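You operate a simulated robot arm through the tools that you are given. There is no shell and no other tool. Be economical: measure what you need, move in short steps, check, and stop when the job is done.

The job below is to be done with a simulated two-armed robot. You get a single attempt, and the scene is never put back.

JOB
Free pins one and two, crank the turntable to 90, lock them again.
Fine: in that order; stay at the cabinet, clear of the sweep.

The check looks at the end state, three seconds after you hand in, the way a careful person would. Anything else that was tipped, shoved, dropped, spilled or broken makes it a failure.

ROBOT AND FRAMES
Two 7-joint arms with fingered hands on one trunk, on a base that drives. Base frame: it is fixed to the floor where the robot stands at the start and does not move with it; the origin is under the middle of the robot, x ahead of it, y to its left, z up. Readings come in mm, degrees, newtons and seconds.
The left shoulder is at the start at [21, 208, 1469], the right one opposite. Places, roughly: bay stop [400, -300, 900]; brake [-1100, 1200, 300]; front chock [-1100, 700, 300]; hall stop [400, -500, 900]; pin one [500, 0, 900]; pin two [500, -200, 900]; rear chock [-1100, 2100, 300]; table drive crank [300, -200, 600]. Payload 5 kg a hand.
Tool frame (each hand has its own): the origin (TCP) lies between the finger pads and is the grasp point; the fingertips stand 48 mm ahead of it; z points along the fingers, y is the line along which they close. Largest opening 160 mm; the body of the gripper starts 56 mm behind the TCP. The gripper is a hand of 4 fingers: y runs from the thumb to the fingers, the wrist lies at [-26, -142, -252] in the tool frame.
Orientation is told as [roll, pitch, yaw] about the base's x, y, z axes, in that order, counted from this pose: with the fingers straight down and the wrist toward the robot, the tool's x, y and z point along [0, 1, 0], [1, 0, 0] and [0, 0, -1] of the base frame.

CONTROLS
- The arms move only by the tool drive_tool. It takes "left_steps", "right_steps" or both (then of equal length, played together; a hand with none holds still); each is one flat list of numbers, 6 for each row, row after row: the turn, a rotation vector about the tool's x, y, z in units of 45 degrees (1.0 is 45 degrees), then the shift along the tool's x, y, z in units of 300 mm (1.0 is 300 mm). In form: [rx, ry, rz, dx, dy, dz, rx, ry, rz, dx, dy, dz, ...]. A call has 1 to 12 rows; each row is the pose to reach, as a shift and turn from the pose commanded when the call began, along the tool's axes at that moment. A call with a number of a shift or a turn outside -1 to 1 is refused whole. Each row takes 0.2 s and may step no farther than 50 mm and 8.6 degrees from the row before; otherwise, the whole call is refused. Where a pose cannot be reached the arm comes as near as it can. A force on the tool above 80 N (or 10 N above the force at the start of the call, whichever is more), or a blocked arm, ends the call early, and 0.2 s more pass. In this call time passes only in rows, and 0.2 s behind the last. It gives the time, the measured TCP pose, the force on the tool (base axes), the opening and the grip force at its end, in the units of the frame above (readings bear some noise), with the torque about the TCP (base axes, N m) and any sound that the robot's microphone picked up, and new pictures: "show" is both (left out), scene, wrist or none (wrist: the cameras of the hands that moved).
- Cameras (640 x 400 px; columns grow to the right, rows downward): "scene" is now at [86.4, -40.8, 1641.3]; the picture's right is [-0.33, -0.94, 0.00], its down [-0.73, 0.26, -0.63] and it looks along [0.60, -0.21, -0.78] (base axes); focal length 264 px, centre (320, 200). "left" rides on the left gripper at [-87, -133, -189] in its tool frame; the picture's right is [-0.83, -0.26, 0.49], its down [0.51, -0.71, 0.49] and it looks along [0.22, 0.66, 0.72] (tool axes); focal length 238 px, centre (320, 200). "right" rides on the right gripper at [87, -133, -189] in its tool frame; the picture's right is [-0.83, 0.26, -0.49], its down [-0.51, -0.71, 0.49] and it looks along [-0.22, 0.66, 0.72] (tool axes); focal length 238 px, centre (320, 200).
- slide_trunk(by): slides the trunk up (or, below 0, down) by that many mm; the arms and the scene camera ride with it, the base frame stays. It gives what a move gives, with no picture.
- drive_base(legs): drives the robot by 1 to 6 legs, each [ahead, left, turn to the left] in mm, mm and degrees, along the robot's own axes; the way and the turn of a leg run together, so that a leg with both is an arc; at most 1500 mm and 180 degrees a leg. The arms and the cameras ride along, it lands a little off, and it stops where it bumps. It gives what a move gives, and a new picture of the scene camera.
- finger_targets(index, middle, ring, thumb_bend, thumb_turn, hand): sets how far each is bent, from 0 (flat) to 1 (curled in); at 0.3 the hand is open as for a grip, at 0.7 the pads meet at the TCP. One left out holds its place. A second passes; each finger stops where it meets its share of the squeeze, and holds until it gets a number again. It is the only way to open and close the hand. It gives what a move gives, with no picture; readings hold the bend of each and the force on the fingers (four entries, about 0 where the hand has none), thumb and palm. thumb_turn goes from beside the hand (0) to across from the fingers (1), as for a grip.
- head_to(pan, tilt): turns the head with the scene camera to pan (to the left, within 86 degrees either way) and tilt (down, from -29 to 69), counted from straight ahead of the robot. It gives what a move gives, and a new picture of the scene camera.
- point_at(camera, pixels): for up to 12 pixels [column, row] of the newest picture of that camera ("zoom" is the newest enlarged one), the place [x, y, z] in the base frame of the surface seen there, good to about 2 mm, but the place of the scene camera against the robot may be out by one fixed shift of up to 25 mm in any direction. No time passes.
- inspect(camera, box): a new picture of the part [left, top, right, bottom] of that camera's present view, enlarged. No time passes.
- hand_in(): hands the job in; it is judged then, once.

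Work in short steps. Measure before you move; look again where a grasp or a placing could have gone wrong, and mend it. You have 80 turns and 260 pictures in all, those below and enlarged ones among them. Open the grippers and draw the arms clear of the work before you hand the job in, unless the task says otherwise; then end with one line.

The tools are called after "Emit:" as name(argument=value, ...) on one line, values as JSON. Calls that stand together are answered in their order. drive_tool: Moves the arms, as the interface text tells. Its arguments: {"type":"object","properties":{"left_steps":{"type":"array"},"right_steps":{"type":"array"},"show":{"type":"string","enum":["both","scene","wrist","none"]}},"required":[]} The other tools are called the same way: slide_trunk (by) slides the trunk up or down; finger_targets (index, middle, ring, thumb_bend, thumb_turn, hand) moves the fingers one by one; drive_base (legs) drives the base; head_to (pan, tilt) turns the head that bears the scene camera; point_at (camera, pixels) gives the place of the surface under pixels of a picture; inspect (camera, box) takes an enlarged picture of a part of a camera's view; hand_in () hands the job in.

At the start:

```text
time_s: 0.0
left_position: [639.3, -23.1, 1263.7]
left_tool_rot: [-0.1, 0.0, 0.1]
left_wrist_force: [0.4, 0.3, -0.8]
left_moment: [-0.01, 0.01, 0.03]
left_grip_width: 159.7
left_finger_force: 0.1
left_shape: jaw
left_bend: [0.3, 0.3, 0.3, 0.3, 0.98]
left_finger forces: [0.1, 0.1, 0.0, 0.0, 0.0, 0.0]
right_position: [516.1, -431.7, 1304.9]
right_tool_rot: [0.0, -0.1, 0.0]
right_wrist_force: [-0.6, 0.3, 0.2]
right_moment: [0.0, -0.01, 0.02]
right_grip_width: 159.6
right_finger_force: 0.2
right_shape: jaw
right_bend: [0.3, 0.3, 0.3, 0.3, 0.98]
right_finger forces: [0.1, 0.0, 0.0, 0.0, 0.1, 0.0]
trunk travel left (down, up): [-471.0, 219.0]
robot x, y, heading: [2.9, 1.6, 0.1]
head pan, tilt: [-19.3, 50.8]
```

scene: 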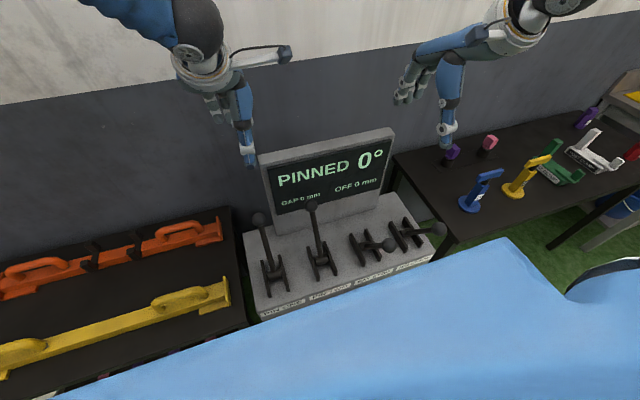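
right: 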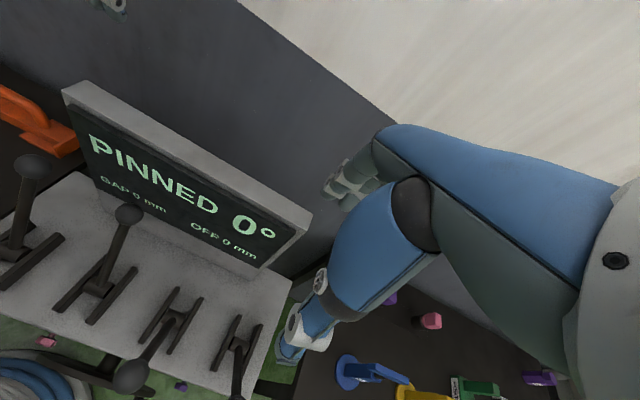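
left: 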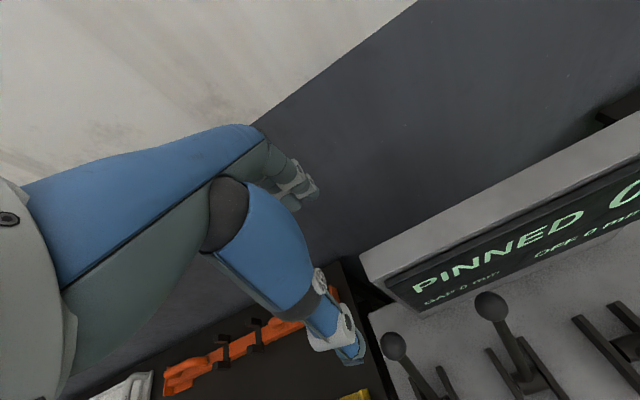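

The display reads PINNED 0°, with four levers on the cabinet at about (270,260), (318,245), (370,245) and (415,235). I'll zoom in to read the labels.

Emit:
inspect(camera="scene", box=[230, 120, 450, 330])

Emit:
head_to(pan=-19, tilt=69)

```text
1.90 times, centred on (340, 225) of scene
```

zoom: 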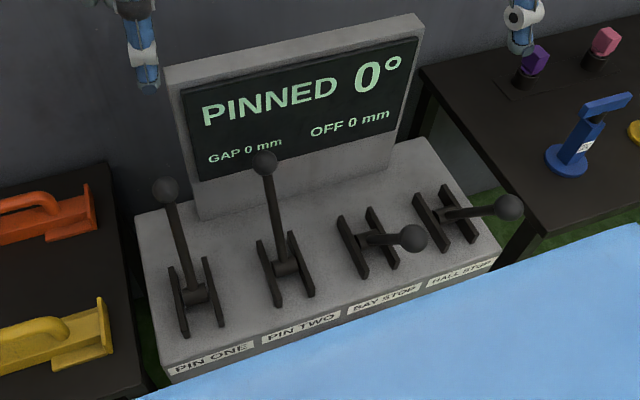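

```text
time_s: 0.8
left_position: [640.3, -22.1, 1265.1]
left_tool_rot: [0.0, -0.1, 0.0]
left_wrist_force: [0.8, -0.2, -0.4]
left_moment: [0.01, -0.01, -0.01]
left_grip_width: 159.6
left_finger_force: 0.0
left_shape: jaw
left_bend: [0.3, 0.3, 0.3, 0.3, 0.98]
left_finger forces: [0.0, 0.1, 0.0, 0.1, 0.0, 0.0]
right_position: [517.1, -432.0, 1303.7]
right_tool_rot: [-0.1, 0.0, 0.0]
right_wrist_force: [-0.8, -0.5, 0.0]
right_moment: [0.02, 0.02, 0.03]
right_grip_width: 159.5
right_finger_force: 0.1
right_shape: jaw
right_bend: [0.3, 0.3, 0.3, 0.3, 0.98]
right_finger forces: [0.1, 0.1, 0.0, 0.0, 0.0, 0.0]
trunk travel left (down, up): [-471.0, 219.0]
robot x, y, heading: [0.5, -1.7, 0.0]
head pan, tilt: [-19.0, 68.8]
```

scene: 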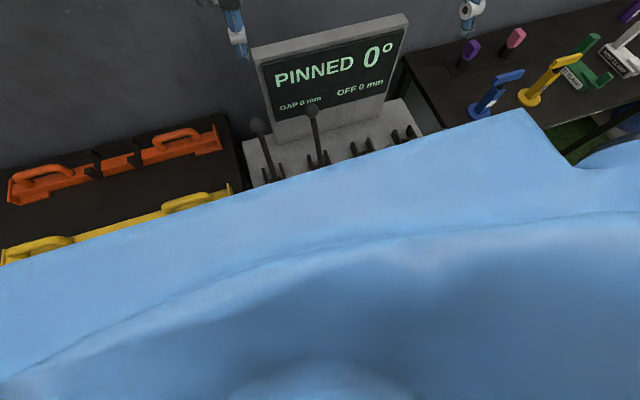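

The robot's chest hides the lower part of the view, including the crank. I'll look around for the turntable and its surroundings.

Emit:
head_to(pan=80, tilt=25)

Emit:
head_to(pan=-80, tilt=25)

Emit:
head_to(pan=-5, tilt=48)

Emit:
inspect(camera="right", box=[0, 140, 320, 400])

```text
time_s: 2.6
left_position: [638.9, -22.1, 1264.1]
left_tool_rot: [0.0, 0.0, 0.1]
left_wrist_force: [-0.2, 0.1, -1.2]
left_moment: [0.0, 0.0, -0.02]
left_grip_width: 159.5
left_finger_force: 0.0
left_shape: jaw
left_bend: [0.3, 0.3, 0.3, 0.3, 0.98]
left_finger forces: [0.0, 0.0, 0.0, 0.0, 0.0, 0.0]
right_position: [517.1, -431.4, 1304.8]
right_tool_rot: [0.1, 0.0, 0.0]
right_wrist_force: [-0.4, 0.6, 0.7]
right_moment: [0.01, 0.0, -0.01]
right_grip_width: 159.7
right_finger_force: 0.0
right_shape: jaw
right_bend: [0.3, 0.3, 0.3, 0.3, 0.98]
right_finger forces: [0.1, 0.0, 0.0, 0.0, 0.0, 0.1]
trunk travel left (down, up): [-471.0, 219.0]
robot x, y, heading: [-1.1, 0.6, 0.1]
head pan, tilt: [80.0, 25.0]
```

scene: 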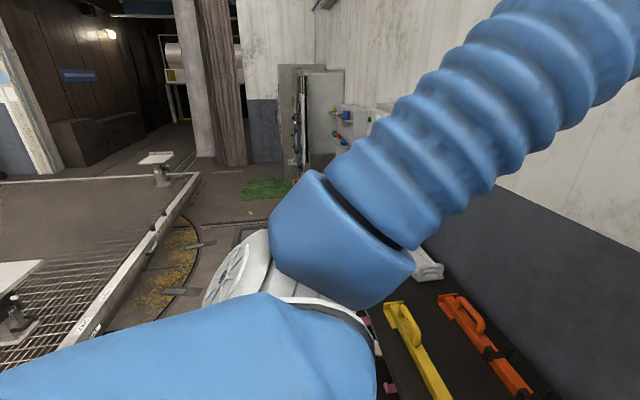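

```text
time_s: 5.0
left_position: [637.9, -22.3, 1264.8]
left_tool_rot: [0.0, 0.1, 0.0]
left_wrist_force: [-1.3, -0.6, -0.4]
left_moment: [-0.01, -0.02, 0.01]
left_grip_width: 159.6
left_finger_force: 0.0
left_shape: jaw
left_bend: [0.3, 0.3, 0.3, 0.3, 0.98]
left_finger forces: [0.0, 0.0, 0.1, 0.0, 0.0, 0.0]
right_position: [516.3, -431.3, 1303.3]
right_tool_rot: [0.0, 0.0, -0.1]
right_wrist_force: [0.1, -0.3, 0.2]
right_moment: [0.02, -0.02, -0.01]
right_grip_width: 159.8
right_finger_force: 0.0
right_shape: jaw
right_bend: [0.3, 0.3, 0.3, 0.3, 0.98]
right_finger forces: [0.1, 0.0, 0.0, 0.0, 0.0, 0.0]
trunk travel left (down, up): [-471.0, 219.0]
robot x, y, heading: [-2.1, -5.2, 0.2]
head pan, tilt: [-80.0, 25.0]
```

scene: 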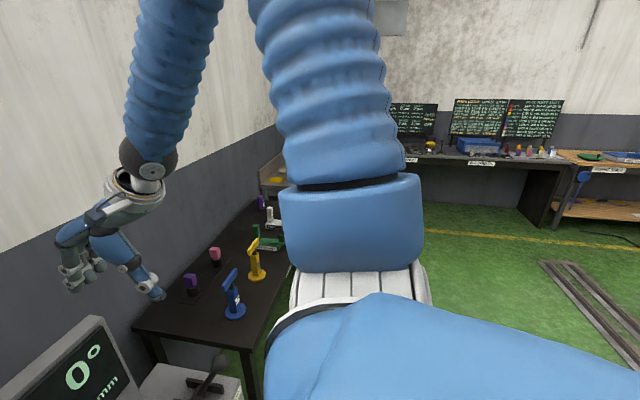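

```text
time_s: 6.5
left_position: [638.4, -22.7, 1265.0]
left_tool_rot: [-0.1, -0.1, 0.0]
left_wrist_force: [0.6, -0.6, 0.2]
left_moment: [0.0, 0.04, 0.0]
left_grip_width: 159.7
left_finger_force: 0.1
left_shape: jaw
left_bend: [0.3, 0.3, 0.3, 0.3, 0.98]
left_finger forces: [0.1, 0.0, 0.0, 0.1, 0.1, 0.0]
right_position: [516.9, -431.9, 1305.0]
right_tool_rot: [0.0, 0.0, 0.0]
right_wrist_force: [1.1, 0.2, 0.3]
right_moment: [0.0, -0.01, 0.01]
right_grip_width: 159.5
right_finger_force: 0.2
right_shape: jaw
right_bend: [0.3, 0.3, 0.3, 0.3, 0.98]
right_finger forces: [0.0, 0.0, 0.1, 0.0, 0.1, 0.0]
trunk travel left (down, up): [-471.0, 219.0]
robot x, y, heading: [2.5, 1.4, -0.0]
head pan, tilt: [-5.0, 48.0]
```

scene: 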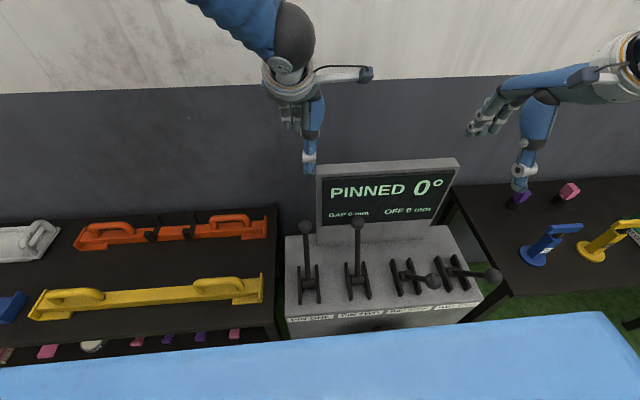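

```text
1.54 times, centred on (160, 270) of right
```

zoom: 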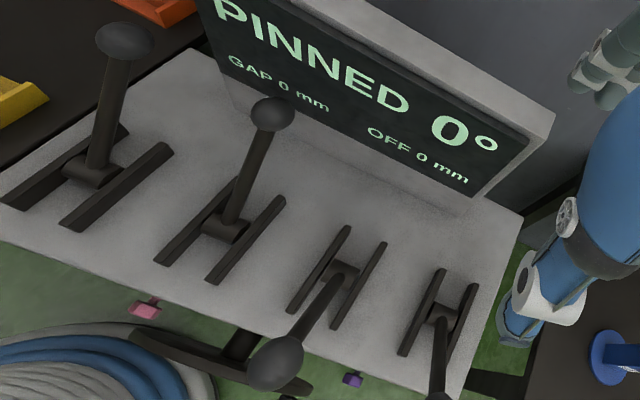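

Next I'll measure the levers and crank, using the right wrist view (free of the head-camera offset) and the scene view to compare.

Emit:
point_at(camera="zoom", pixels=[[124, 40], [272, 113], [273, 362], [117, 110], [242, 190], [93, 170], [225, 230], [240, 345], [290, 385], [180, 345], [150, 240], [345, 270]])

Emit:
point_at(camera="scene", pixels=[[306, 227], [358, 222], [434, 281], [493, 276], [307, 260], [357, 255], [310, 293], [357, 287], [405, 275], [300, 335], [470, 310], [400, 220]])

Emit:
inspect(camera="right", box=[0, 260, 240, 400])

```text
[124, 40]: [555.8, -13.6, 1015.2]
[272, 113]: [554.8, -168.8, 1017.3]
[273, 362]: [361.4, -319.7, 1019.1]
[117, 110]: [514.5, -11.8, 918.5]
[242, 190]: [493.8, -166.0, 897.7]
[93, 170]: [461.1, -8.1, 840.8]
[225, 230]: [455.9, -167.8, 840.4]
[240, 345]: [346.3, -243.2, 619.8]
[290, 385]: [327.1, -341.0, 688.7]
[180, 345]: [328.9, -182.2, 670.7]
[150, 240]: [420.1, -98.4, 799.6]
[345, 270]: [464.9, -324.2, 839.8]
```

```text
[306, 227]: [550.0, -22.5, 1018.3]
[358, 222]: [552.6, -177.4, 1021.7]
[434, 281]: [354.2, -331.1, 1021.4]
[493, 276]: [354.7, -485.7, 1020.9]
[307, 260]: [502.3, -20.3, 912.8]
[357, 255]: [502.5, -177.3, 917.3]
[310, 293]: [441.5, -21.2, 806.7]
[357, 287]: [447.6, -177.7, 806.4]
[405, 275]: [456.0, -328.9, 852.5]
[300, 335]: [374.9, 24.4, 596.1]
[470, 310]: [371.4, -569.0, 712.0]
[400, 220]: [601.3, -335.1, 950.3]
```

```text
2.67 times, centred on (120, 330) of right
```

zoom: 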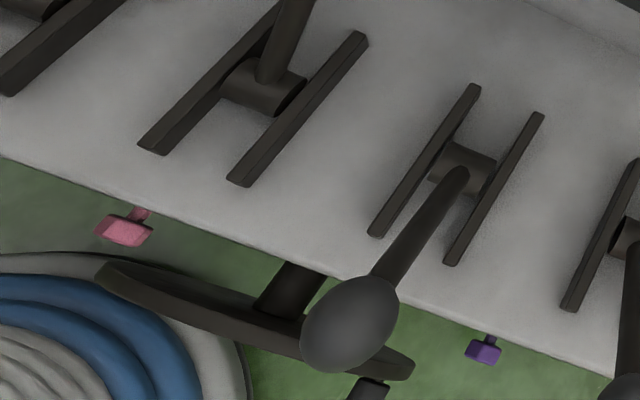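

Pin balls are near (556,-13,1020) and (555,-169,1020), with the stop levers leaning toward me. The clearance between pin two's ball and the display board matters, so I'll measure the board and the ball's extent.

Emit:
point_at(camera="scene", pixels=[[325, 180], [330, 225], [390, 190], [390, 215], [440, 175], [420, 165], [317, 175], [385, 167], [358, 217], [365, 222], [351, 222], [345, 230]])

Emit:
inspect(camera="left", box=[340, 220, 640, 400])

Emit:
inspect(camera="scene", box=[180, 0, 400, 180])

```text
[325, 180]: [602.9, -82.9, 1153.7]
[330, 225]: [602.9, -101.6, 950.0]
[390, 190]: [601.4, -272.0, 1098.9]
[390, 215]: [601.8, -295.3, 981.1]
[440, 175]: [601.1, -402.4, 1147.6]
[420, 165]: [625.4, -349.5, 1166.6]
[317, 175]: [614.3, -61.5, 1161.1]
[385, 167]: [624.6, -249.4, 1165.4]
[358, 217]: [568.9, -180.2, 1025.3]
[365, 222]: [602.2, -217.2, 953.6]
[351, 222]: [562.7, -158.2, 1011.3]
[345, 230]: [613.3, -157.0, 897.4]
```

```text
2.13 times, centred on (490, 310) of left
```

zoom: 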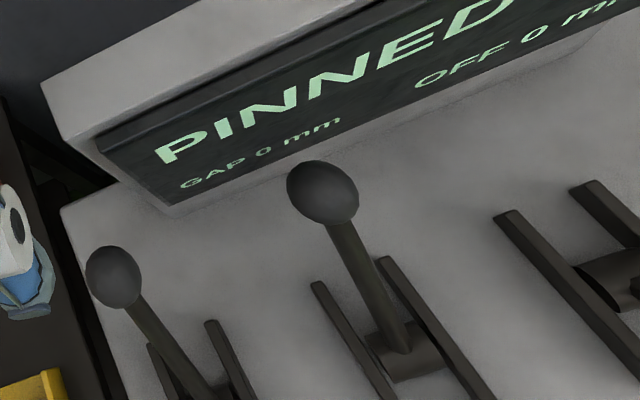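

```text
2.22 times, centred on (290, 90) of scene
```

zoom: 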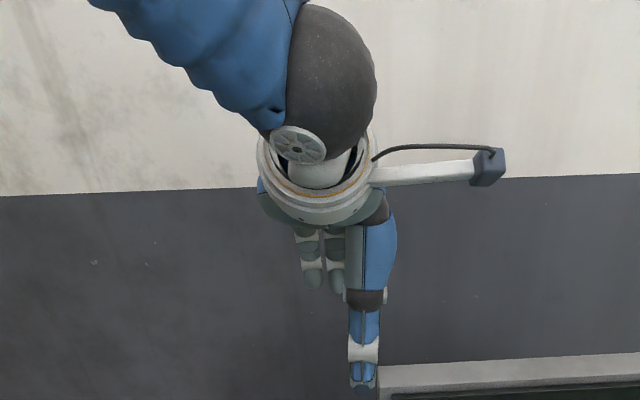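

Board face is at x≈605, top z≈1163, leaving about 25 mm behind pin two's ball. I'll measure where the left hand's digits lie relative to its TCP.

Emit:
point_at(camera="zoom", pixels=[[362, 380], [362, 350], [367, 320], [375, 250], [311, 280], [336, 285], [310, 245], [335, 240], [315, 175], [488, 165], [354, 240]])

Emit:
inspect(camera="scene", box=[440, 20, 640, 200])

Emit:
inspect(camera="right", box=[260, 120, 460, 380])

```text
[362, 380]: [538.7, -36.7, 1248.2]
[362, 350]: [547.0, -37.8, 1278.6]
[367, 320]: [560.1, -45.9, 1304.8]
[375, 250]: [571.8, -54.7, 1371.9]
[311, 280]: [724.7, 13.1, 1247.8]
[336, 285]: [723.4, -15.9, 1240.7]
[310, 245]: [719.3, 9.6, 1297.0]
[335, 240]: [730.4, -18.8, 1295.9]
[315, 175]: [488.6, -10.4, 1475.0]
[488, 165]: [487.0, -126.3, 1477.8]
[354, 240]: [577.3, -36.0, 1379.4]
```

```text
2.22 times, centred on (540, 110) of scene
```

zoom: 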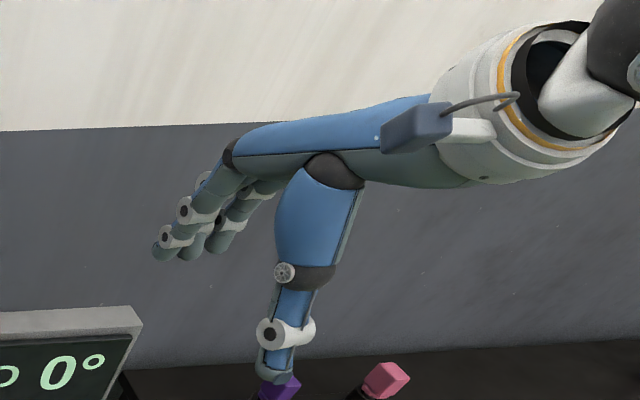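

```text
1.54 times, centred on (360, 250) of right
```

zoom: 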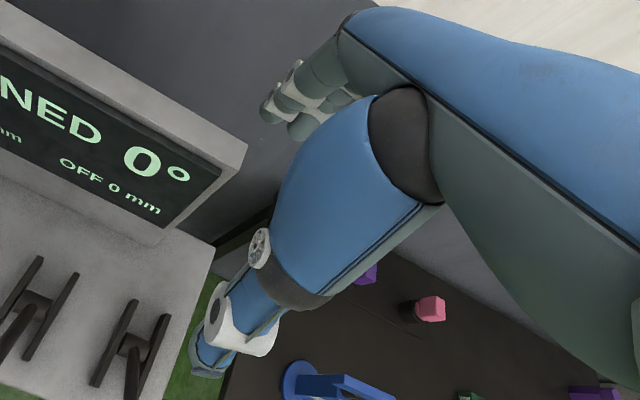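

The thumb sits about 95 mm on the robot side and the fingers 90 mm beyond, so the default pose would put the knuckles into the display. I'll yaw the left hand -90° so it closes along y, starting with 45° while high and clear.

Emit:
drive_tool(left_steps=[0, 0, 0.1667, 0.0056, -0.028, 0, 0, 0, 0.3333, 0.011, -0.056, 0, 0, 0, 0.5, 0.0167, -0.083, 0, 0, 0, 0.6667, 0.022, -0.111, 0, 0, 0, 0.8333, 0.028, -0.139, 0, 0, 0, 1.0, 0.033, -0.167, 0], show="scene")

```text
time_s: 7.9
left_position: [588.0, -10.7, 1264.4]
left_tool_rot: [-0.1, 0.1, -45.0]
left_wrist_force: [0.0, -0.3, -0.3]
left_moment: [-0.07, 0.03, -0.02]
left_grip_width: 159.6
left_finger_force: 0.0
left_shape: jaw
left_bend: [0.3, 0.3, 0.3, 0.3, 0.98]
left_finger forces: [0.0, 0.0, 0.0, 0.0, 0.0, 0.0]
right_position: [517.0, -430.4, 1304.2]
right_tool_rot: [-0.1, 0.0, 0.1]
right_wrist_force: [1.1, 1.2, -0.4]
right_moment: [-0.09, 0.04, 0.02]
right_grip_width: 159.7
right_finger_force: 0.1
right_shape: jaw
right_bend: [0.3, 0.3, 0.3, 0.3, 0.98]
right_finger forces: [0.0, 0.0, 0.0, 0.0, 0.0, 0.0]
trunk travel left (down, up): [-471.0, 219.0]
robot x, y, heading: [-0.3, -0.3, 0.0]
head pan, tilt: [-5.0, 48.0]
```

scene: 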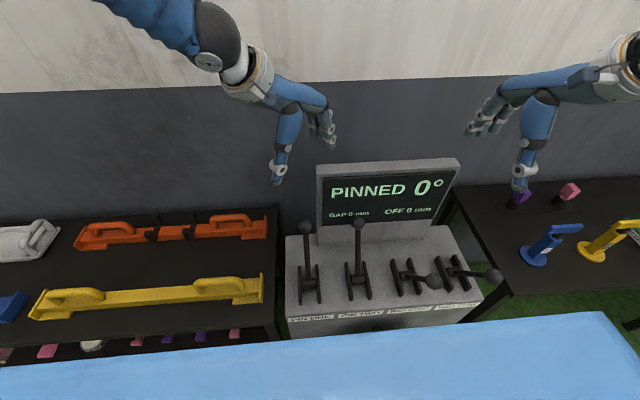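

Turn is clean. I'll finish the yaw, moving to x 540 over pin one, then descend about 90 mm.

Emit:
drive_tool(left_steps=[0, 0, 0.1667, -0.015, -0.022, 0, 0, 0, 0.3333, -0.031, -0.045, 0, 0, 0, 0.5, -0.046, -0.067, 0, 0, 0, 0.6667, -0.061, -0.089, 0, 0, 0, 0.8333, -0.077, -0.112, 0, 0, 0, 1.0, -0.092, -0.134, 0, 0, 0, 1.0, -0.092, -0.134, 0.1, 0, 0, 1.0, -0.092, -0.134, 0.2, 0, 0, 1.0, -0.092, -0.134, 0.3])

```text
time_s: 10.1
left_position: [547.9, -128.6, 1246.8]
left_tool_rot: [8.8, -7.2, -76.7]
left_wrist_force: [-1.9, -1.5, 0.5]
left_moment: [0.17, -0.13, 0.07]
left_grip_width: 159.9
left_finger_force: 0.1
left_shape: jaw
left_bend: [0.3, 0.3, 0.3, 0.3, 0.97]
left_finger forces: [0.1, 0.0, 0.0, 0.0, 0.0, 0.0]
left hand out of reach, approached as far as the arm can: row 4, 5, 6, 7, 8, 9
right_position: [513.6, -435.7, 1303.4]
right_tool_rot: [0.1, 0.0, -0.1]
right_wrist_force: [-0.9, -0.7, 0.5]
right_moment: [0.11, -0.12, -0.04]
right_grip_width: 160.0
right_finger_force: 0.1
right_shape: jaw
right_bend: [0.3, 0.3, 0.3, 0.3, 0.97]
right_finger forces: [0.0, 0.1, 0.0, 0.0, 0.0, 0.1]
trunk travel left (down, up): [-471.0, 219.0]
robot x, y, heading: [-1.2, -1.0, -0.2]
head pan, tilt: [-5.0, 48.0]
stopped in row 9 (left hand): the arm was blocked; the commanded pose is now the measured one
```

scene: 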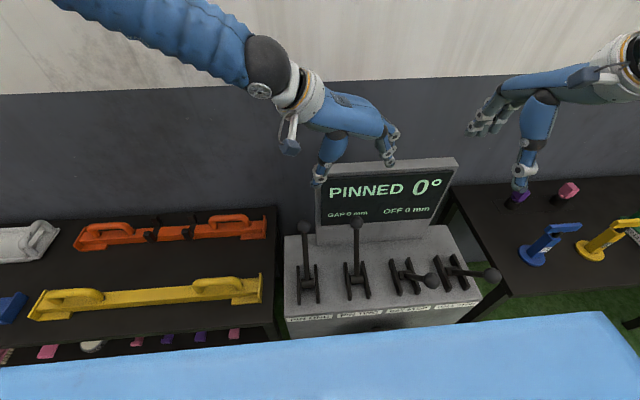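
left: 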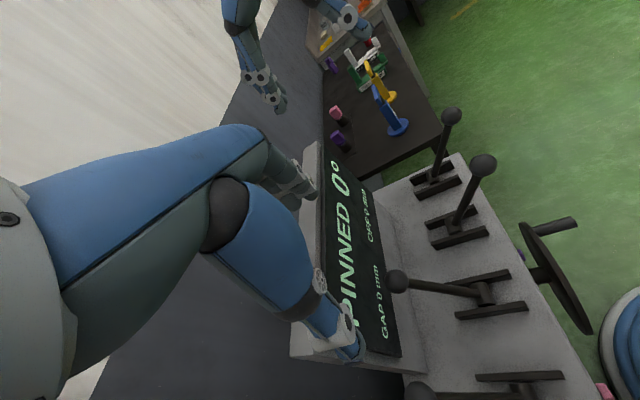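

The arm can't reach yaw -90 from this stance: it stopped at -77 with a tilt. Turning the base 45° right would make that yaw only -45 relative to the robot, so I'll level the hand first, back at yaw -45.

Emit:
drive_tool(left_steps=[0.0426, -0.0302, -0.1384, 0, 0, 0, 0.0852, -0.0604, -0.2768, 0, 0, 0, 0.1278, -0.0906, -0.4152, 0, 0, 0, 0.1704, -0.1208, -0.5536, 0, 0, 0, 0.213, -0.151, -0.692, 0, 0, 0], show="none")

Emit:
inspect(camera="left", box=[360, 80, 640, 400])

```text
time_s: 11.3
left_position: [548.0, -123.5, 1245.6]
left_tool_rot: [-0.3, 0.3, -44.8]
left_wrist_force: [-0.4, -0.1, 0.2]
left_moment: [-0.02, -0.02, 0.02]
left_grip_width: 160.2
left_finger_force: 0.1
left_shape: jaw
left_bend: [0.3, 0.3, 0.3, 0.3, 0.97]
left_finger forces: [0.0, 0.1, 0.1, 0.0, 0.0, 0.0]
right_position: [515.4, -431.7, 1304.6]
right_tool_rot: [0.0, 0.0, -0.1]
right_wrist_force: [0.0, -0.2, 0.2]
right_moment: [0.01, -0.03, 0.01]
right_grip_width: 159.6
right_finger_force: 0.1
right_shape: jaw
right_bend: [0.3, 0.3, 0.3, 0.3, 0.97]
right_finger forces: [0.0, 0.1, 0.0, 0.1, 0.1, 0.1]
trunk travel left (down, up): [-471.0, 219.0]
robot x, y, heading: [-0.3, 0.2, -0.1]
head pan, tilt: [-5.0, 48.0]
```

```text
1.25 times, centred on (500, 240) of left
```

zoom: 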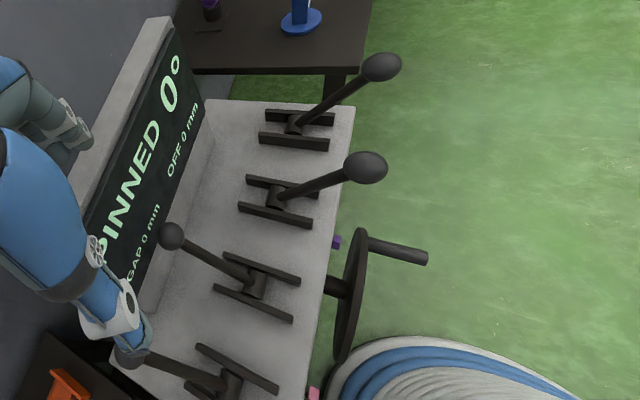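

Now the crank shows clearly: an upright bar with a handle knob pointing toward me. I'll measure its points and the robot's base skirt.

Emit:
point_at(camera="zoom", pixels=[[422, 258], [395, 248], [370, 240], [362, 237], [350, 290], [340, 355], [335, 287], [420, 345], [365, 350], [172, 235], [336, 243], [366, 167]])

Emit:
drive_base(legs=[[0, 0, -45]])

```text
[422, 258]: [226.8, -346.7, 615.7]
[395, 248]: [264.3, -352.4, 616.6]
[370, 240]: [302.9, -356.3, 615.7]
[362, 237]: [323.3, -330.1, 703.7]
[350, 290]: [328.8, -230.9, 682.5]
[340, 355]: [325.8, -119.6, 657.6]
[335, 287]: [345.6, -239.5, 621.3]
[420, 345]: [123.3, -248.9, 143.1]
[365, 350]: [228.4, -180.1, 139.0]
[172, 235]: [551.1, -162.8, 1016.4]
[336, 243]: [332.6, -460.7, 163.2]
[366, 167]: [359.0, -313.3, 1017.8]
```

```text
time_s: 13.8
left_position: [296.6, -479.1, 1245.2]
left_tool_rot: [-0.2, 0.3, -90.4]
left_wrist_force: [-0.5, 0.2, -0.2]
left_moment: [-0.02, -0.01, 0.0]
left_grip_width: 160.0
left_finger_force: 0.0
left_shape: jaw
left_bend: [0.3, 0.3, 0.3, 0.3, 0.97]
left_finger forces: [0.0, 0.0, 0.1, 0.0, 0.1, 0.1]
right_position: [53.5, -672.3, 1304.6]
right_tool_rot: [0.0, 0.0, -45.6]
right_wrist_force: [-0.1, -0.6, -0.2]
right_moment: [0.06, -0.03, 0.0]
right_grip_width: 159.8
right_finger_force: 0.1
right_shape: jaw
right_bend: [0.3, 0.3, 0.3, 0.3, 0.97]
right_finger forces: [0.0, 0.1, 0.1, 0.0, 0.0, 0.0]
trunk travel left (down, up): [-471.0, 219.0]
robot x, y, heading: [2.0, 2.2, -45.4]
head pan, tilt: [-5.0, 48.0]
```

scene: 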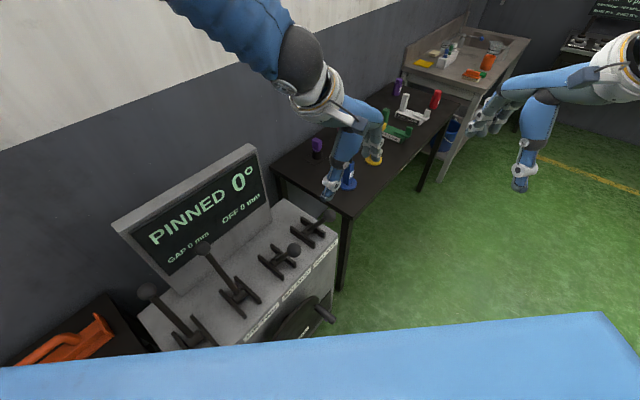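

Turned cleanly to heading -45; the left hand is now upright at exactly yaw -90. I'll fly it high over the cabinet toward pin one.

Emit:
drive_tool(left_steps=[0, 0, 0, 0.1, -0.1125, 0, 0, 0, 0, 0.2, -0.225, 0, 0, 0, 0, 0.3, -0.3375, 0, 0, 0, 0, 0.4, -0.45, 0, 0, 0, 0, 0.5, -0.5625, 0, 0, 0, 0, 0.6, -0.675, 0, 0, 0, 0, 0.7, -0.7875, 0, 0, 0, 0, 0.81, -0.9, 0], show="none")

Emit:
drive_tool(left_steps=[0, 0, 0, 0, -0.138, 0, 0, 0, 0, 0, -0.276, 0, 0, 0, 0, 0, -0.414, 0, 0, 0, 0, 0, -0.552, 0, 0, 0, 0, 0, -0.69, 0, 0, 0, 0, 0, -0.69, 0.16, 0, 0, 0, 0, -0.69, 0.32])

```text
time_s: 15.6
left_position: [545.2, -209.3, 1246.3]
left_tool_rot: [-0.2, 0.2, -90.5]
left_wrist_force: [0.4, 1.2, -1.0]
left_moment: [-0.11, 0.1, 0.02]
left_grip_width: 159.9
left_finger_force: 0.0
left_shape: jaw
left_bend: [0.3, 0.3, 0.3, 0.3, 0.97]
left_finger forces: [0.0, 0.1, 0.0, 0.0, 0.0, 0.1]
right_position: [54.7, -668.9, 1305.7]
right_tool_rot: [0.0, 0.0, -45.6]
right_wrist_force: [0.6, 1.8, 0.9]
right_moment: [-0.13, 0.09, -0.01]
right_grip_width: 159.6
right_finger_force: 0.0
right_shape: jaw
right_bend: [0.3, 0.3, 0.3, 0.3, 0.97]
right_finger forces: [0.1, 0.1, 0.0, 0.0, 0.1, 0.0]
trunk travel left (down, up): [-471.0, 219.0]
robot x, y, heading: [-0.8, -0.8, -45.6]
head pan, tilt: [-5.0, 48.0]
```

```text
time_s: 17.2
left_position: [541.7, -1.8, 1149.9]
left_tool_rot: [-0.4, 0.3, -90.3]
left_wrist_force: [-6.4, -0.4, 0.1]
left_moment: [-0.15, 0.16, -0.87]
left_grip_width: 159.9
left_finger_force: 0.0
left_shape: jaw
left_bend: [0.3, 0.3, 0.3, 0.3, 0.98]
left_finger forces: [0.1, 0.0, 8.3, 0.0, 0.1, 0.0]
left hand out of reach, approached as far as the arm can: row 3, 4
right_position: [55.3, -667.8, 1306.8]
right_tool_rot: [-0.1, 0.0, -45.5]
right_wrist_force: [0.4, 0.8, 0.8]
right_moment: [-0.17, 0.09, -0.03]
right_grip_width: 159.7
right_finger_force: 0.0
right_shape: jaw
right_bend: [0.3, 0.3, 0.3, 0.3, 0.97]
right_finger forces: [0.1, 0.0, 0.0, 0.0, 0.1, 0.0]
trunk travel left (down, up): [-471.0, 219.0]
robot x, y, heading: [-1.7, 0.3, -45.7]
head pan, tilt: [-5.0, 48.0]
```

scene: 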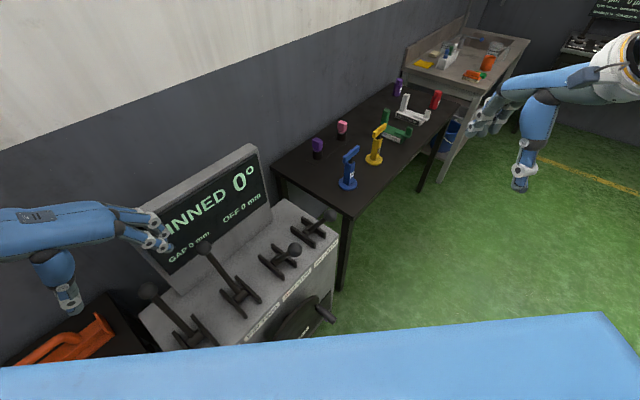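
left: 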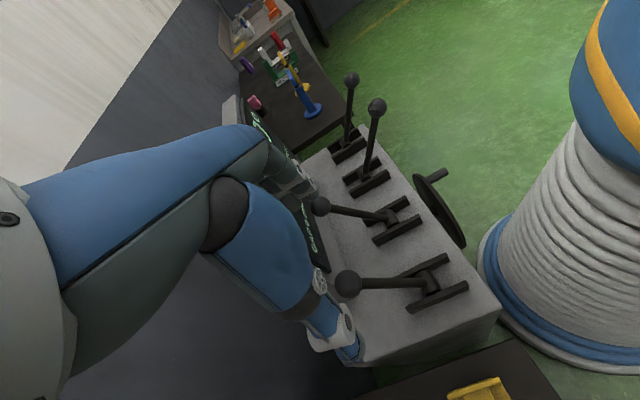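

The force and tactile readings show the ring finger brushing the board (8 N) at TCP x 542. I'll back off 25 mm in x and yaw 12° further so the fingers swing away from the board.

Emit:
drive_tool(left_steps=[0, 0, 0, -0.0833, 0, 0, 0, 0, 0.1333, -0.0833, 0, 0, 0, 0, 0.2667, -0.0833, 0, 0])

```text
time_s: 18.0
left_position: [517.3, -5.0, 1151.3]
left_tool_rot: [-0.3, 0.3, -102.5]
left_wrist_force: [-0.9, -0.2, -0.2]
left_moment: [0.02, 0.02, -0.03]
left_grip_width: 159.6
left_finger_force: 0.0
left_shape: jaw
left_bend: [0.3, 0.3, 0.3, 0.3, 0.97]
left_finger forces: [0.0, 0.0, 0.1, 0.0, 0.0, 0.0]
left hand out of reach, approached as far as the arm can: row 1
right_position: [54.4, -672.2, 1303.3]
right_tool_rot: [0.0, 0.0, -45.4]
right_wrist_force: [-0.3, -0.7, -0.4]
right_moment: [-0.01, -0.02, 0.02]
right_grip_width: 159.8
right_finger_force: 0.1
right_shape: jaw
right_bend: [0.3, 0.3, 0.3, 0.3, 0.97]
right_finger forces: [0.1, 0.1, 0.1, 0.0, 0.0, 0.1]
trunk travel left (down, up): [-471.0, 219.0]
robot x, y, heading: [1.4, 2.7, -45.6]
head pan, tilt: [-5.0, 48.0]
```

scene: 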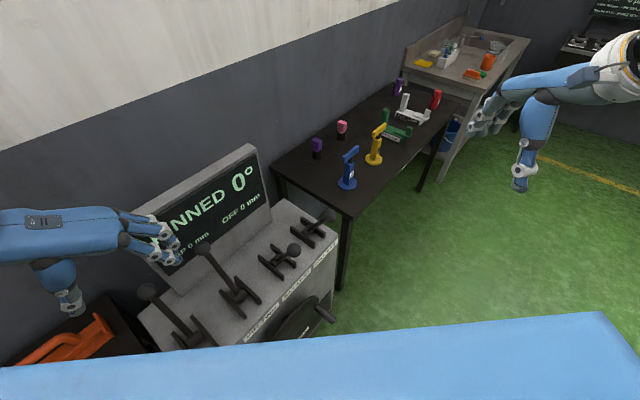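
left: 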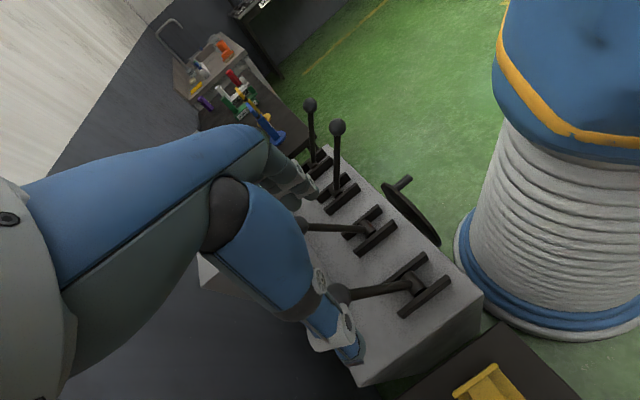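

Contact gone. Pin one's ball centre is near (562,-2,999), so I'll shift to place it between thumb and fingers and descend to z≈1002 with the hand open.

Emit:
drive_tool(left_steps=[0, 0, 0, 0.09, -0.042, 0, 0, 0, 0, 0.09, -0.042, 0.1, 0, 0, 0, 0.09, -0.042, 0.2, 0, 0, 0, 0.09, -0.042, 0.3, 0, 0, 0, 0.09, -0.042, 0.4, 0, 0, 0, 0.09, -0.042, 0.5])

```text
time_s: 19.4
left_position: [545.8, 7.6, 1001.7]
left_tool_rot: [-0.4, 0.2, -102.5]
left_wrist_force: [-7.3, 2.4, 0.8]
left_moment: [-0.4, -0.71, -0.3]
left_grip_width: 159.9
left_finger_force: 0.2
left_shape: jaw
left_bend: [0.3, 0.3, 0.3, 0.3, 0.98]
left_finger forces: [0.0, 0.0, 7.6, 0.1, 0.0, 0.0]
right_position: [54.3, -670.9, 1303.6]
right_tool_rot: [0.1, 0.0, -45.6]
right_wrist_force: [0.0, -1.0, 0.7]
right_moment: [0.02, 0.03, -0.01]
right_grip_width: 159.6
right_finger_force: 0.0
right_shape: jaw
right_bend: [0.3, 0.3, 0.3, 0.3, 0.97]
right_finger forces: [0.0, 0.0, 0.0, 0.1, 0.1, 0.0]
trunk travel left (down, up): [-471.0, 219.0]
robot x, y, heading: [-0.8, 0.6, -45.4]
head pan, tilt: [-5.0, 48.0]
```

scene: 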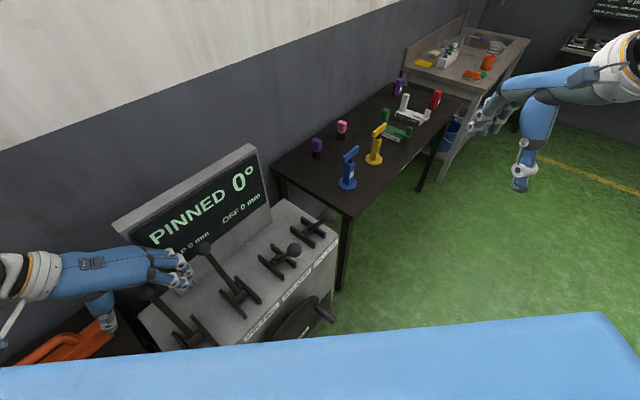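
left: 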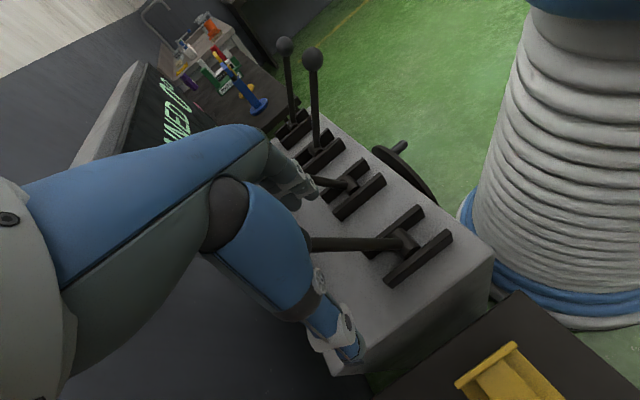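

The ring finger touches the board's edge again at x 546. I'll instead grip the rod just below the ball, where there's more room: back off 14 mm in x and lower to z≈970, so the ring finger can curl behind the rod.

Emit:
drive_tool(left_steps=[0, 0, 0, -0.041, 0.03, 0, 0, 0, 0, -0.041, 0.03, 0.107], show="none")

Emit:
finger_targets(hand="left", ring=0.72)

Emit:
inspect(camera="left", box=[180, 100, 500, 400])

Emit:
inspect(camera="scene", box=[40, 200, 260, 360])

```text
time_s: 20.0
left_position: [534.7, -2.2, 968.4]
left_tool_rot: [-0.3, 0.2, -102.4]
left_wrist_force: [1.2, 0.0, 1.1]
left_moment: [0.0, 0.08, -0.01]
left_grip_width: 160.0
left_finger_force: 0.1
left_shape: jaw
left_bend: [0.3, 0.3, 0.3, 0.3, 0.98]
left_finger forces: [0.0, 0.0, 0.0, 0.0, 0.0, 0.0]
right_position: [54.7, -669.8, 1304.7]
right_tool_rot: [-0.1, 0.1, -45.4]
right_wrist_force: [1.2, 0.5, 0.1]
right_moment: [-0.07, 0.1, 0.0]
right_grip_width: 159.8
right_finger_force: 0.1
right_shape: jaw
right_bend: [0.3, 0.3, 0.3, 0.3, 0.97]
right_finger forces: [0.0, 0.0, 0.0, 0.0, 0.0, 0.0]
trunk travel left (down, up): [-471.0, 219.0]
robot x, y, heading: [-2.7, -0.3, -45.4]
head pan, tilt: [-5.0, 48.0]
```

```text
time_s: 21.0
left_position: [534.1, -1.5, 968.9]
left_tool_rot: [-0.3, 0.1, -102.4]
left_wrist_force: [-0.6, 0.0, -0.8]
left_moment: [-0.02, 0.02, 0.0]
left_grip_width: 170.1
left_finger_force: 0.0
left_shape: fingers
left_bend: [0.3, 0.3, 0.72, 0.3, 0.98]
left_finger forces: [0.1, 0.0, 0.0, 0.0, 0.0, 0.0]
right_position: [53.6, -671.4, 1305.7]
right_tool_rot: [0.0, 0.0, -45.6]
right_wrist_force: [0.2, -0.1, 0.1]
right_moment: [-0.03, 0.05, 0.01]
right_grip_width: 159.8
right_finger_force: 0.0
right_shape: jaw
right_bend: [0.3, 0.3, 0.3, 0.3, 0.97]
right_finger forces: [0.0, 0.0, 0.1, 0.0, 0.0, 0.0]
trunk travel left (down, up): [-471.0, 219.0]
robot x, y, heading: [-4.0, 1.4, -45.5]
head pan, tilt: [-5.0, 48.0]
```

```text
1.33 times, centred on (340, 250) of left
```

zoom: 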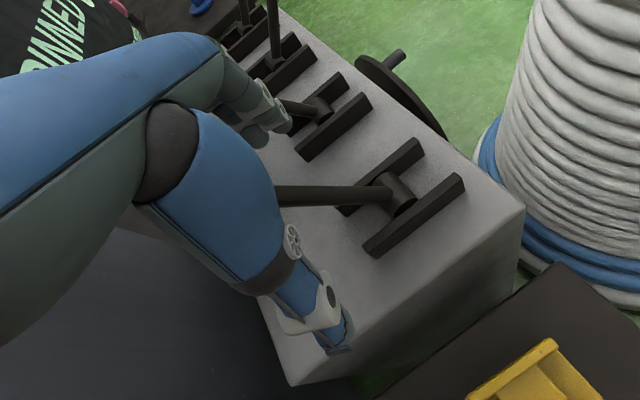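

```text
2.50 times, centred on (150, 280) of scene
```

zoom: 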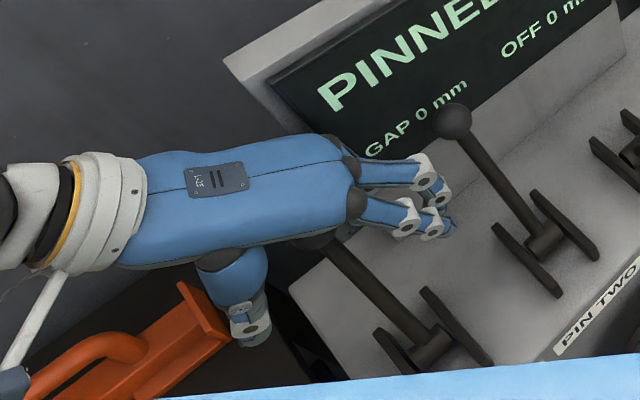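

The ring finger curled fully behind the rod, free of contact. Now I'll close the others around the rod.

Emit:
finger_targets(hand="left", middle=0.7, index=0.7, thumb_bend=0.65)

Emit:
inspect(camera="left", box=[180, 100, 500, 400])

Emit:
inspect(camera="scene", box=[40, 200, 260, 360])

```text
time_s: 22.0
left_position: [533.0, -2.2, 968.8]
left_tool_rot: [-0.3, 0.3, -102.5]
left_wrist_force: [-1.4, -7.6, -2.7]
left_moment: [-0.25, 0.03, 0.09]
left_grip_width: 32.1
left_finger_force: 3.7
left_shape: fingers
left_bend: [0.65, 0.7, 0.72, 0.65, 0.98]
left_finger forces: [7.4, 0.1, 0.1, 0.0, 0.0, 0.1]
right_position: [53.7, -671.5, 1305.3]
right_tool_rot: [0.0, 0.0, -45.7]
right_wrist_force: [0.4, 0.3, 0.4]
right_moment: [0.01, 0.01, 0.01]
right_grip_width: 160.0
right_finger_force: 0.0
right_shape: jaw
right_bend: [0.3, 0.3, 0.3, 0.3, 0.97]
right_finger forces: [0.0, 0.1, 0.1, 0.0, 0.0, 0.0]
trunk travel left (down, up): [-471.0, 219.0]
robot x, y, heading: [-1.0, 0.8, -45.6]
head pan, tilt: [-5.0, 48.0]
```

```text
1.33 times, centred on (340, 250) of left
```

zoom: 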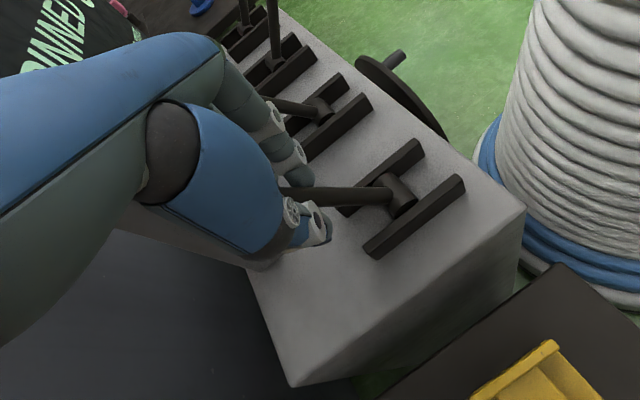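

```text
2.50 times, centred on (150, 280) of scene
```

zoom: 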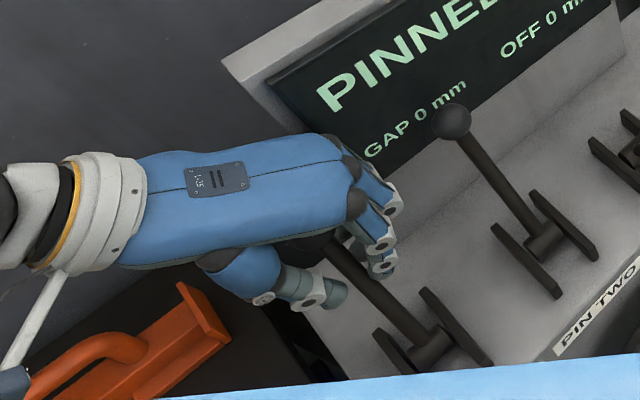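

Middle and ring passed behind the rod while the index rests on it (7 N), which makes a good hook. I'll pull pin one toward me along its arc.

Emit:
drive_tool(left_steps=[0, 0, 0, -0.0781, 0.0173, -0.0367, 0, 0, 0, -0.1757, 0.0389, -0.0633, 0, 0, 0, -0.2765, 0.0612, -0.0733, 0, 0, 0, -0.3774, 0.0835, -0.0633, 0, 0, 0, -0.475, 0.1051, -0.0367, 0, 0, 0, -0.5596, 0.1238, 0], show="scene")

Emit:
inspect(camera="scene", box=[40, 150, 360, 380])

```text
time_s: 23.4
left_position: [369.4, -3.2, 960.1]
left_tool_rot: [-0.4, 0.2, -102.6]
left_wrist_force: [0.6, 0.0, 0.5]
left_moment: [0.06, 0.04, 0.0]
left_grip_width: 22.4
left_finger_force: 0.2
left_shape: fingers
left_bend: [0.7, 0.7, 0.72, 0.65, 0.97]
left_finger forces: [0.0, 0.1, 0.0, 0.0, 0.0, 0.1]
left hand out of reach, approached as far as the arm can: row 5, 6
right_position: [54.8, -670.9, 1304.5]
right_tool_rot: [0.0, 0.1, -45.5]
right_wrist_force: [0.1, -0.3, 0.2]
right_moment: [0.01, 0.01, -0.01]
right_grip_width: 159.7
right_finger_force: 0.0
right_shape: jaw
right_bend: [0.3, 0.3, 0.3, 0.3, 0.97]
right_finger forces: [0.0, 0.0, 0.0, 0.0, 0.0, 0.0]
trunk travel left (down, up): [-471.0, 219.0]
robot x, y, heading: [1.4, 1.3, -45.7]
head pan, tilt: [-5.0, 48.0]
```

scene: 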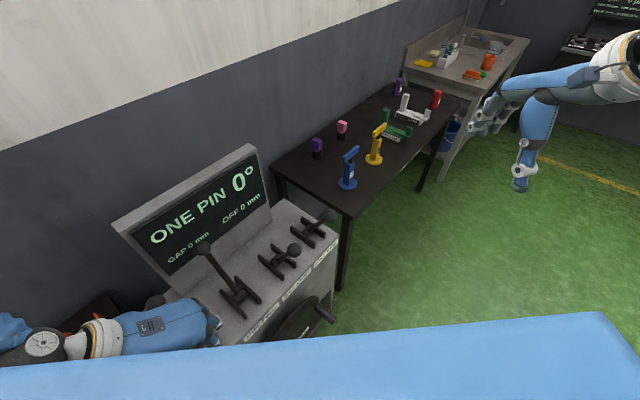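

```text
1.74 times, centred on (200, 265) of scene
```

zoom: 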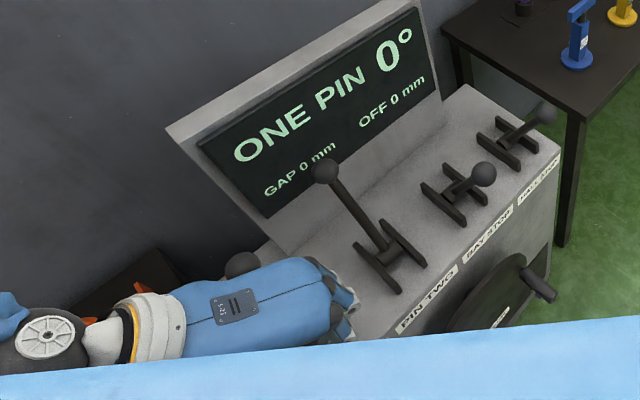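

Display now says "ONE PIN", but a ball shows behind the hand at (240,265). I'll measure where pin one's lever ended up.

Emit:
point_at(camera="zoom", pixels=[[240, 262], [325, 172], [482, 174], [525, 275]])

Emit:
inspect(camera="left", box=[0, 0, 640, 400])

```text
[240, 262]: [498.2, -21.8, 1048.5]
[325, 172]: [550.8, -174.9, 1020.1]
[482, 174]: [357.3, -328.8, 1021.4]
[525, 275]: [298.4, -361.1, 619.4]
```

```text
1.00 times, centred on (320, 200) of left
```

zoom: 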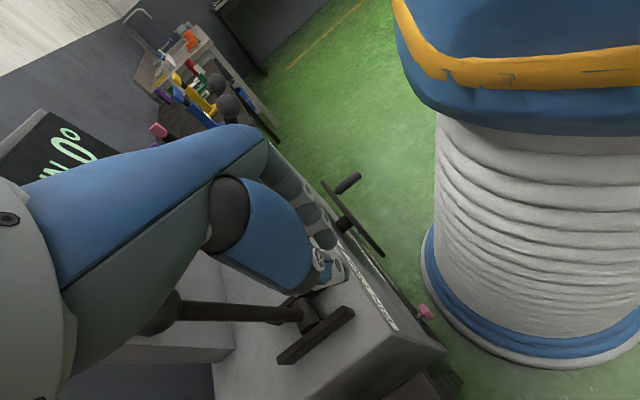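

Pin one's ball slipped out around x≈500, only part way. I'll open the hand, rise to ball height and straddle the ball again; there's more room from the board now.

Emit:
finger_targets(hand="left", index=0.3, middle=0.3, ring=0.3, thumb_bend=0.3)

Emit:
drive_tool(left_steps=[0, 0, 0, 0, 0, -0.11, 0, 0, 0, 0, 0, -0.217, 0, 0, 0, 0.14, -0.031, -0.217, 0, 0, 0, 0.28, -0.062, -0.217, 0, 0, 0, 0.42, -0.093, -0.217])

Emit:
inspect(camera="scene", box=[20, 180, 280, 380])

```text
time_s: 24.4
left_position: [367.8, -2.1, 958.4]
left_tool_rot: [-0.5, 0.1, -102.5]
left_wrist_force: [0.7, -0.7, -0.1]
left_moment: [0.01, 0.01, 0.01]
left_grip_width: 169.5
left_finger_force: 0.1
left_shape: fingers
left_bend: [0.3, 0.3, 0.3, 0.3, 0.97]
left_finger forces: [0.0, 0.1, 0.1, 0.0, 0.0, 0.0]
right_position: [53.2, -670.9, 1304.1]
right_tool_rot: [0.0, 0.1, -45.6]
right_wrist_force: [0.2, -0.7, 0.4]
right_moment: [0.0, 0.05, 0.0]
right_grip_width: 159.6
right_finger_force: 0.1
right_shape: jaw
right_bend: [0.3, 0.3, 0.3, 0.3, 0.97]
right_finger forces: [0.1, 0.0, 0.0, 0.0, 0.1, 0.0]
trunk travel left (down, up): [-471.0, 219.0]
robot x, y, heading: [6.1, 4.7, -45.5]
head pan, tilt: [-5.0, 48.0]
```

```text
time_s: 25.6
left_position: [496.3, -2.0, 1025.9]
left_tool_rot: [-0.5, 0.4, -102.5]
left_wrist_force: [0.1, -0.2, -0.4]
left_moment: [-0.06, 0.01, 0.02]
left_grip_width: 169.9
left_finger_force: 0.1
left_shape: fingers
left_bend: [0.3, 0.3, 0.3, 0.3, 0.98]
left_finger forces: [0.0, 0.1, 0.0, 0.0, 0.1, 0.1]
left hand out of reach, approached as far as the arm can: row 1, 2, 3
right_position: [53.9, -670.0, 1303.7]
right_tool_rot: [-0.1, 0.0, -45.5]
right_wrist_force: [0.9, 0.3, 0.5]
right_moment: [-0.06, 0.08, -0.02]
right_grip_width: 159.7
right_finger_force: 0.1
right_shape: jaw
right_bend: [0.3, 0.3, 0.3, 0.3, 0.97]
right_finger forces: [0.0, 0.0, 0.0, 0.0, 0.0, 0.1]
trunk travel left (down, up): [-471.0, 219.0]
robot x, y, heading: [-3.2, 0.5, -45.6]
head pan, tilt: [-5.0, 48.0]
```

scene: 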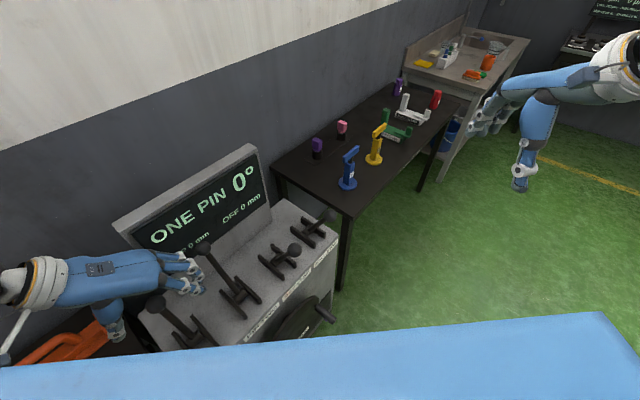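
left: 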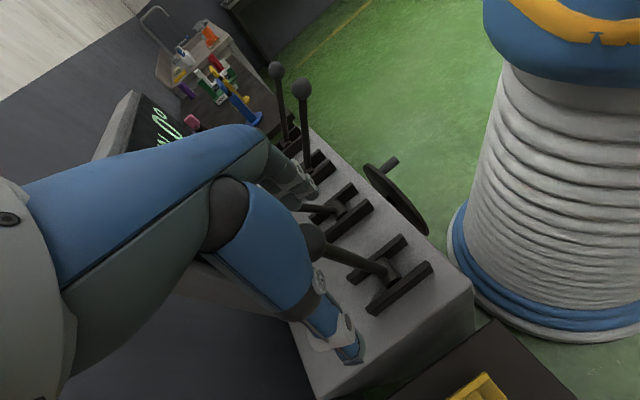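

```text
2.00 times, centred on (150, 280) of scene
```

zoom: 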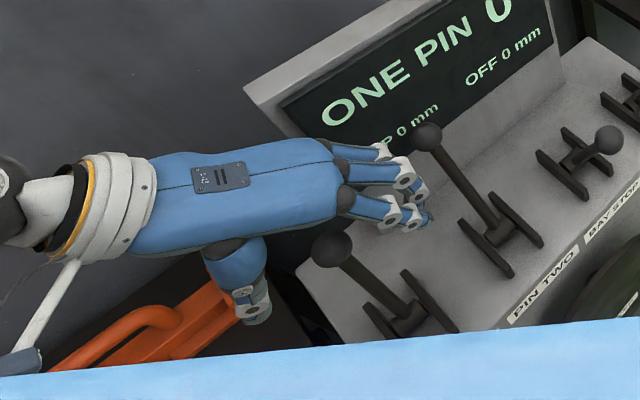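

The ball is now visible on my side of the hand at (332,250) in the enlargement. I'll measure it.

Emit:
point_at(camera="zoom", pixels=[[332, 245], [340, 235], [325, 262], [370, 285], [428, 138], [250, 310], [425, 218]])

Emit:
point_at(camera="left", pixels=[[312, 240], [340, 255], [345, 345], [303, 195], [320, 232]])

```text
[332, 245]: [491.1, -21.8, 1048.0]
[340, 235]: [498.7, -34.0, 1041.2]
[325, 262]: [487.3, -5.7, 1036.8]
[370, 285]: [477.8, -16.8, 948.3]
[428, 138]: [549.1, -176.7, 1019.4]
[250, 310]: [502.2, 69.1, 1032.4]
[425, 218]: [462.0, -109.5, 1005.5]
```

```text
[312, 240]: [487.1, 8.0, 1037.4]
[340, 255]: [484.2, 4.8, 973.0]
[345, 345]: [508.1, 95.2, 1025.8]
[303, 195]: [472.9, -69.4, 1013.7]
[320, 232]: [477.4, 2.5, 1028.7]
```

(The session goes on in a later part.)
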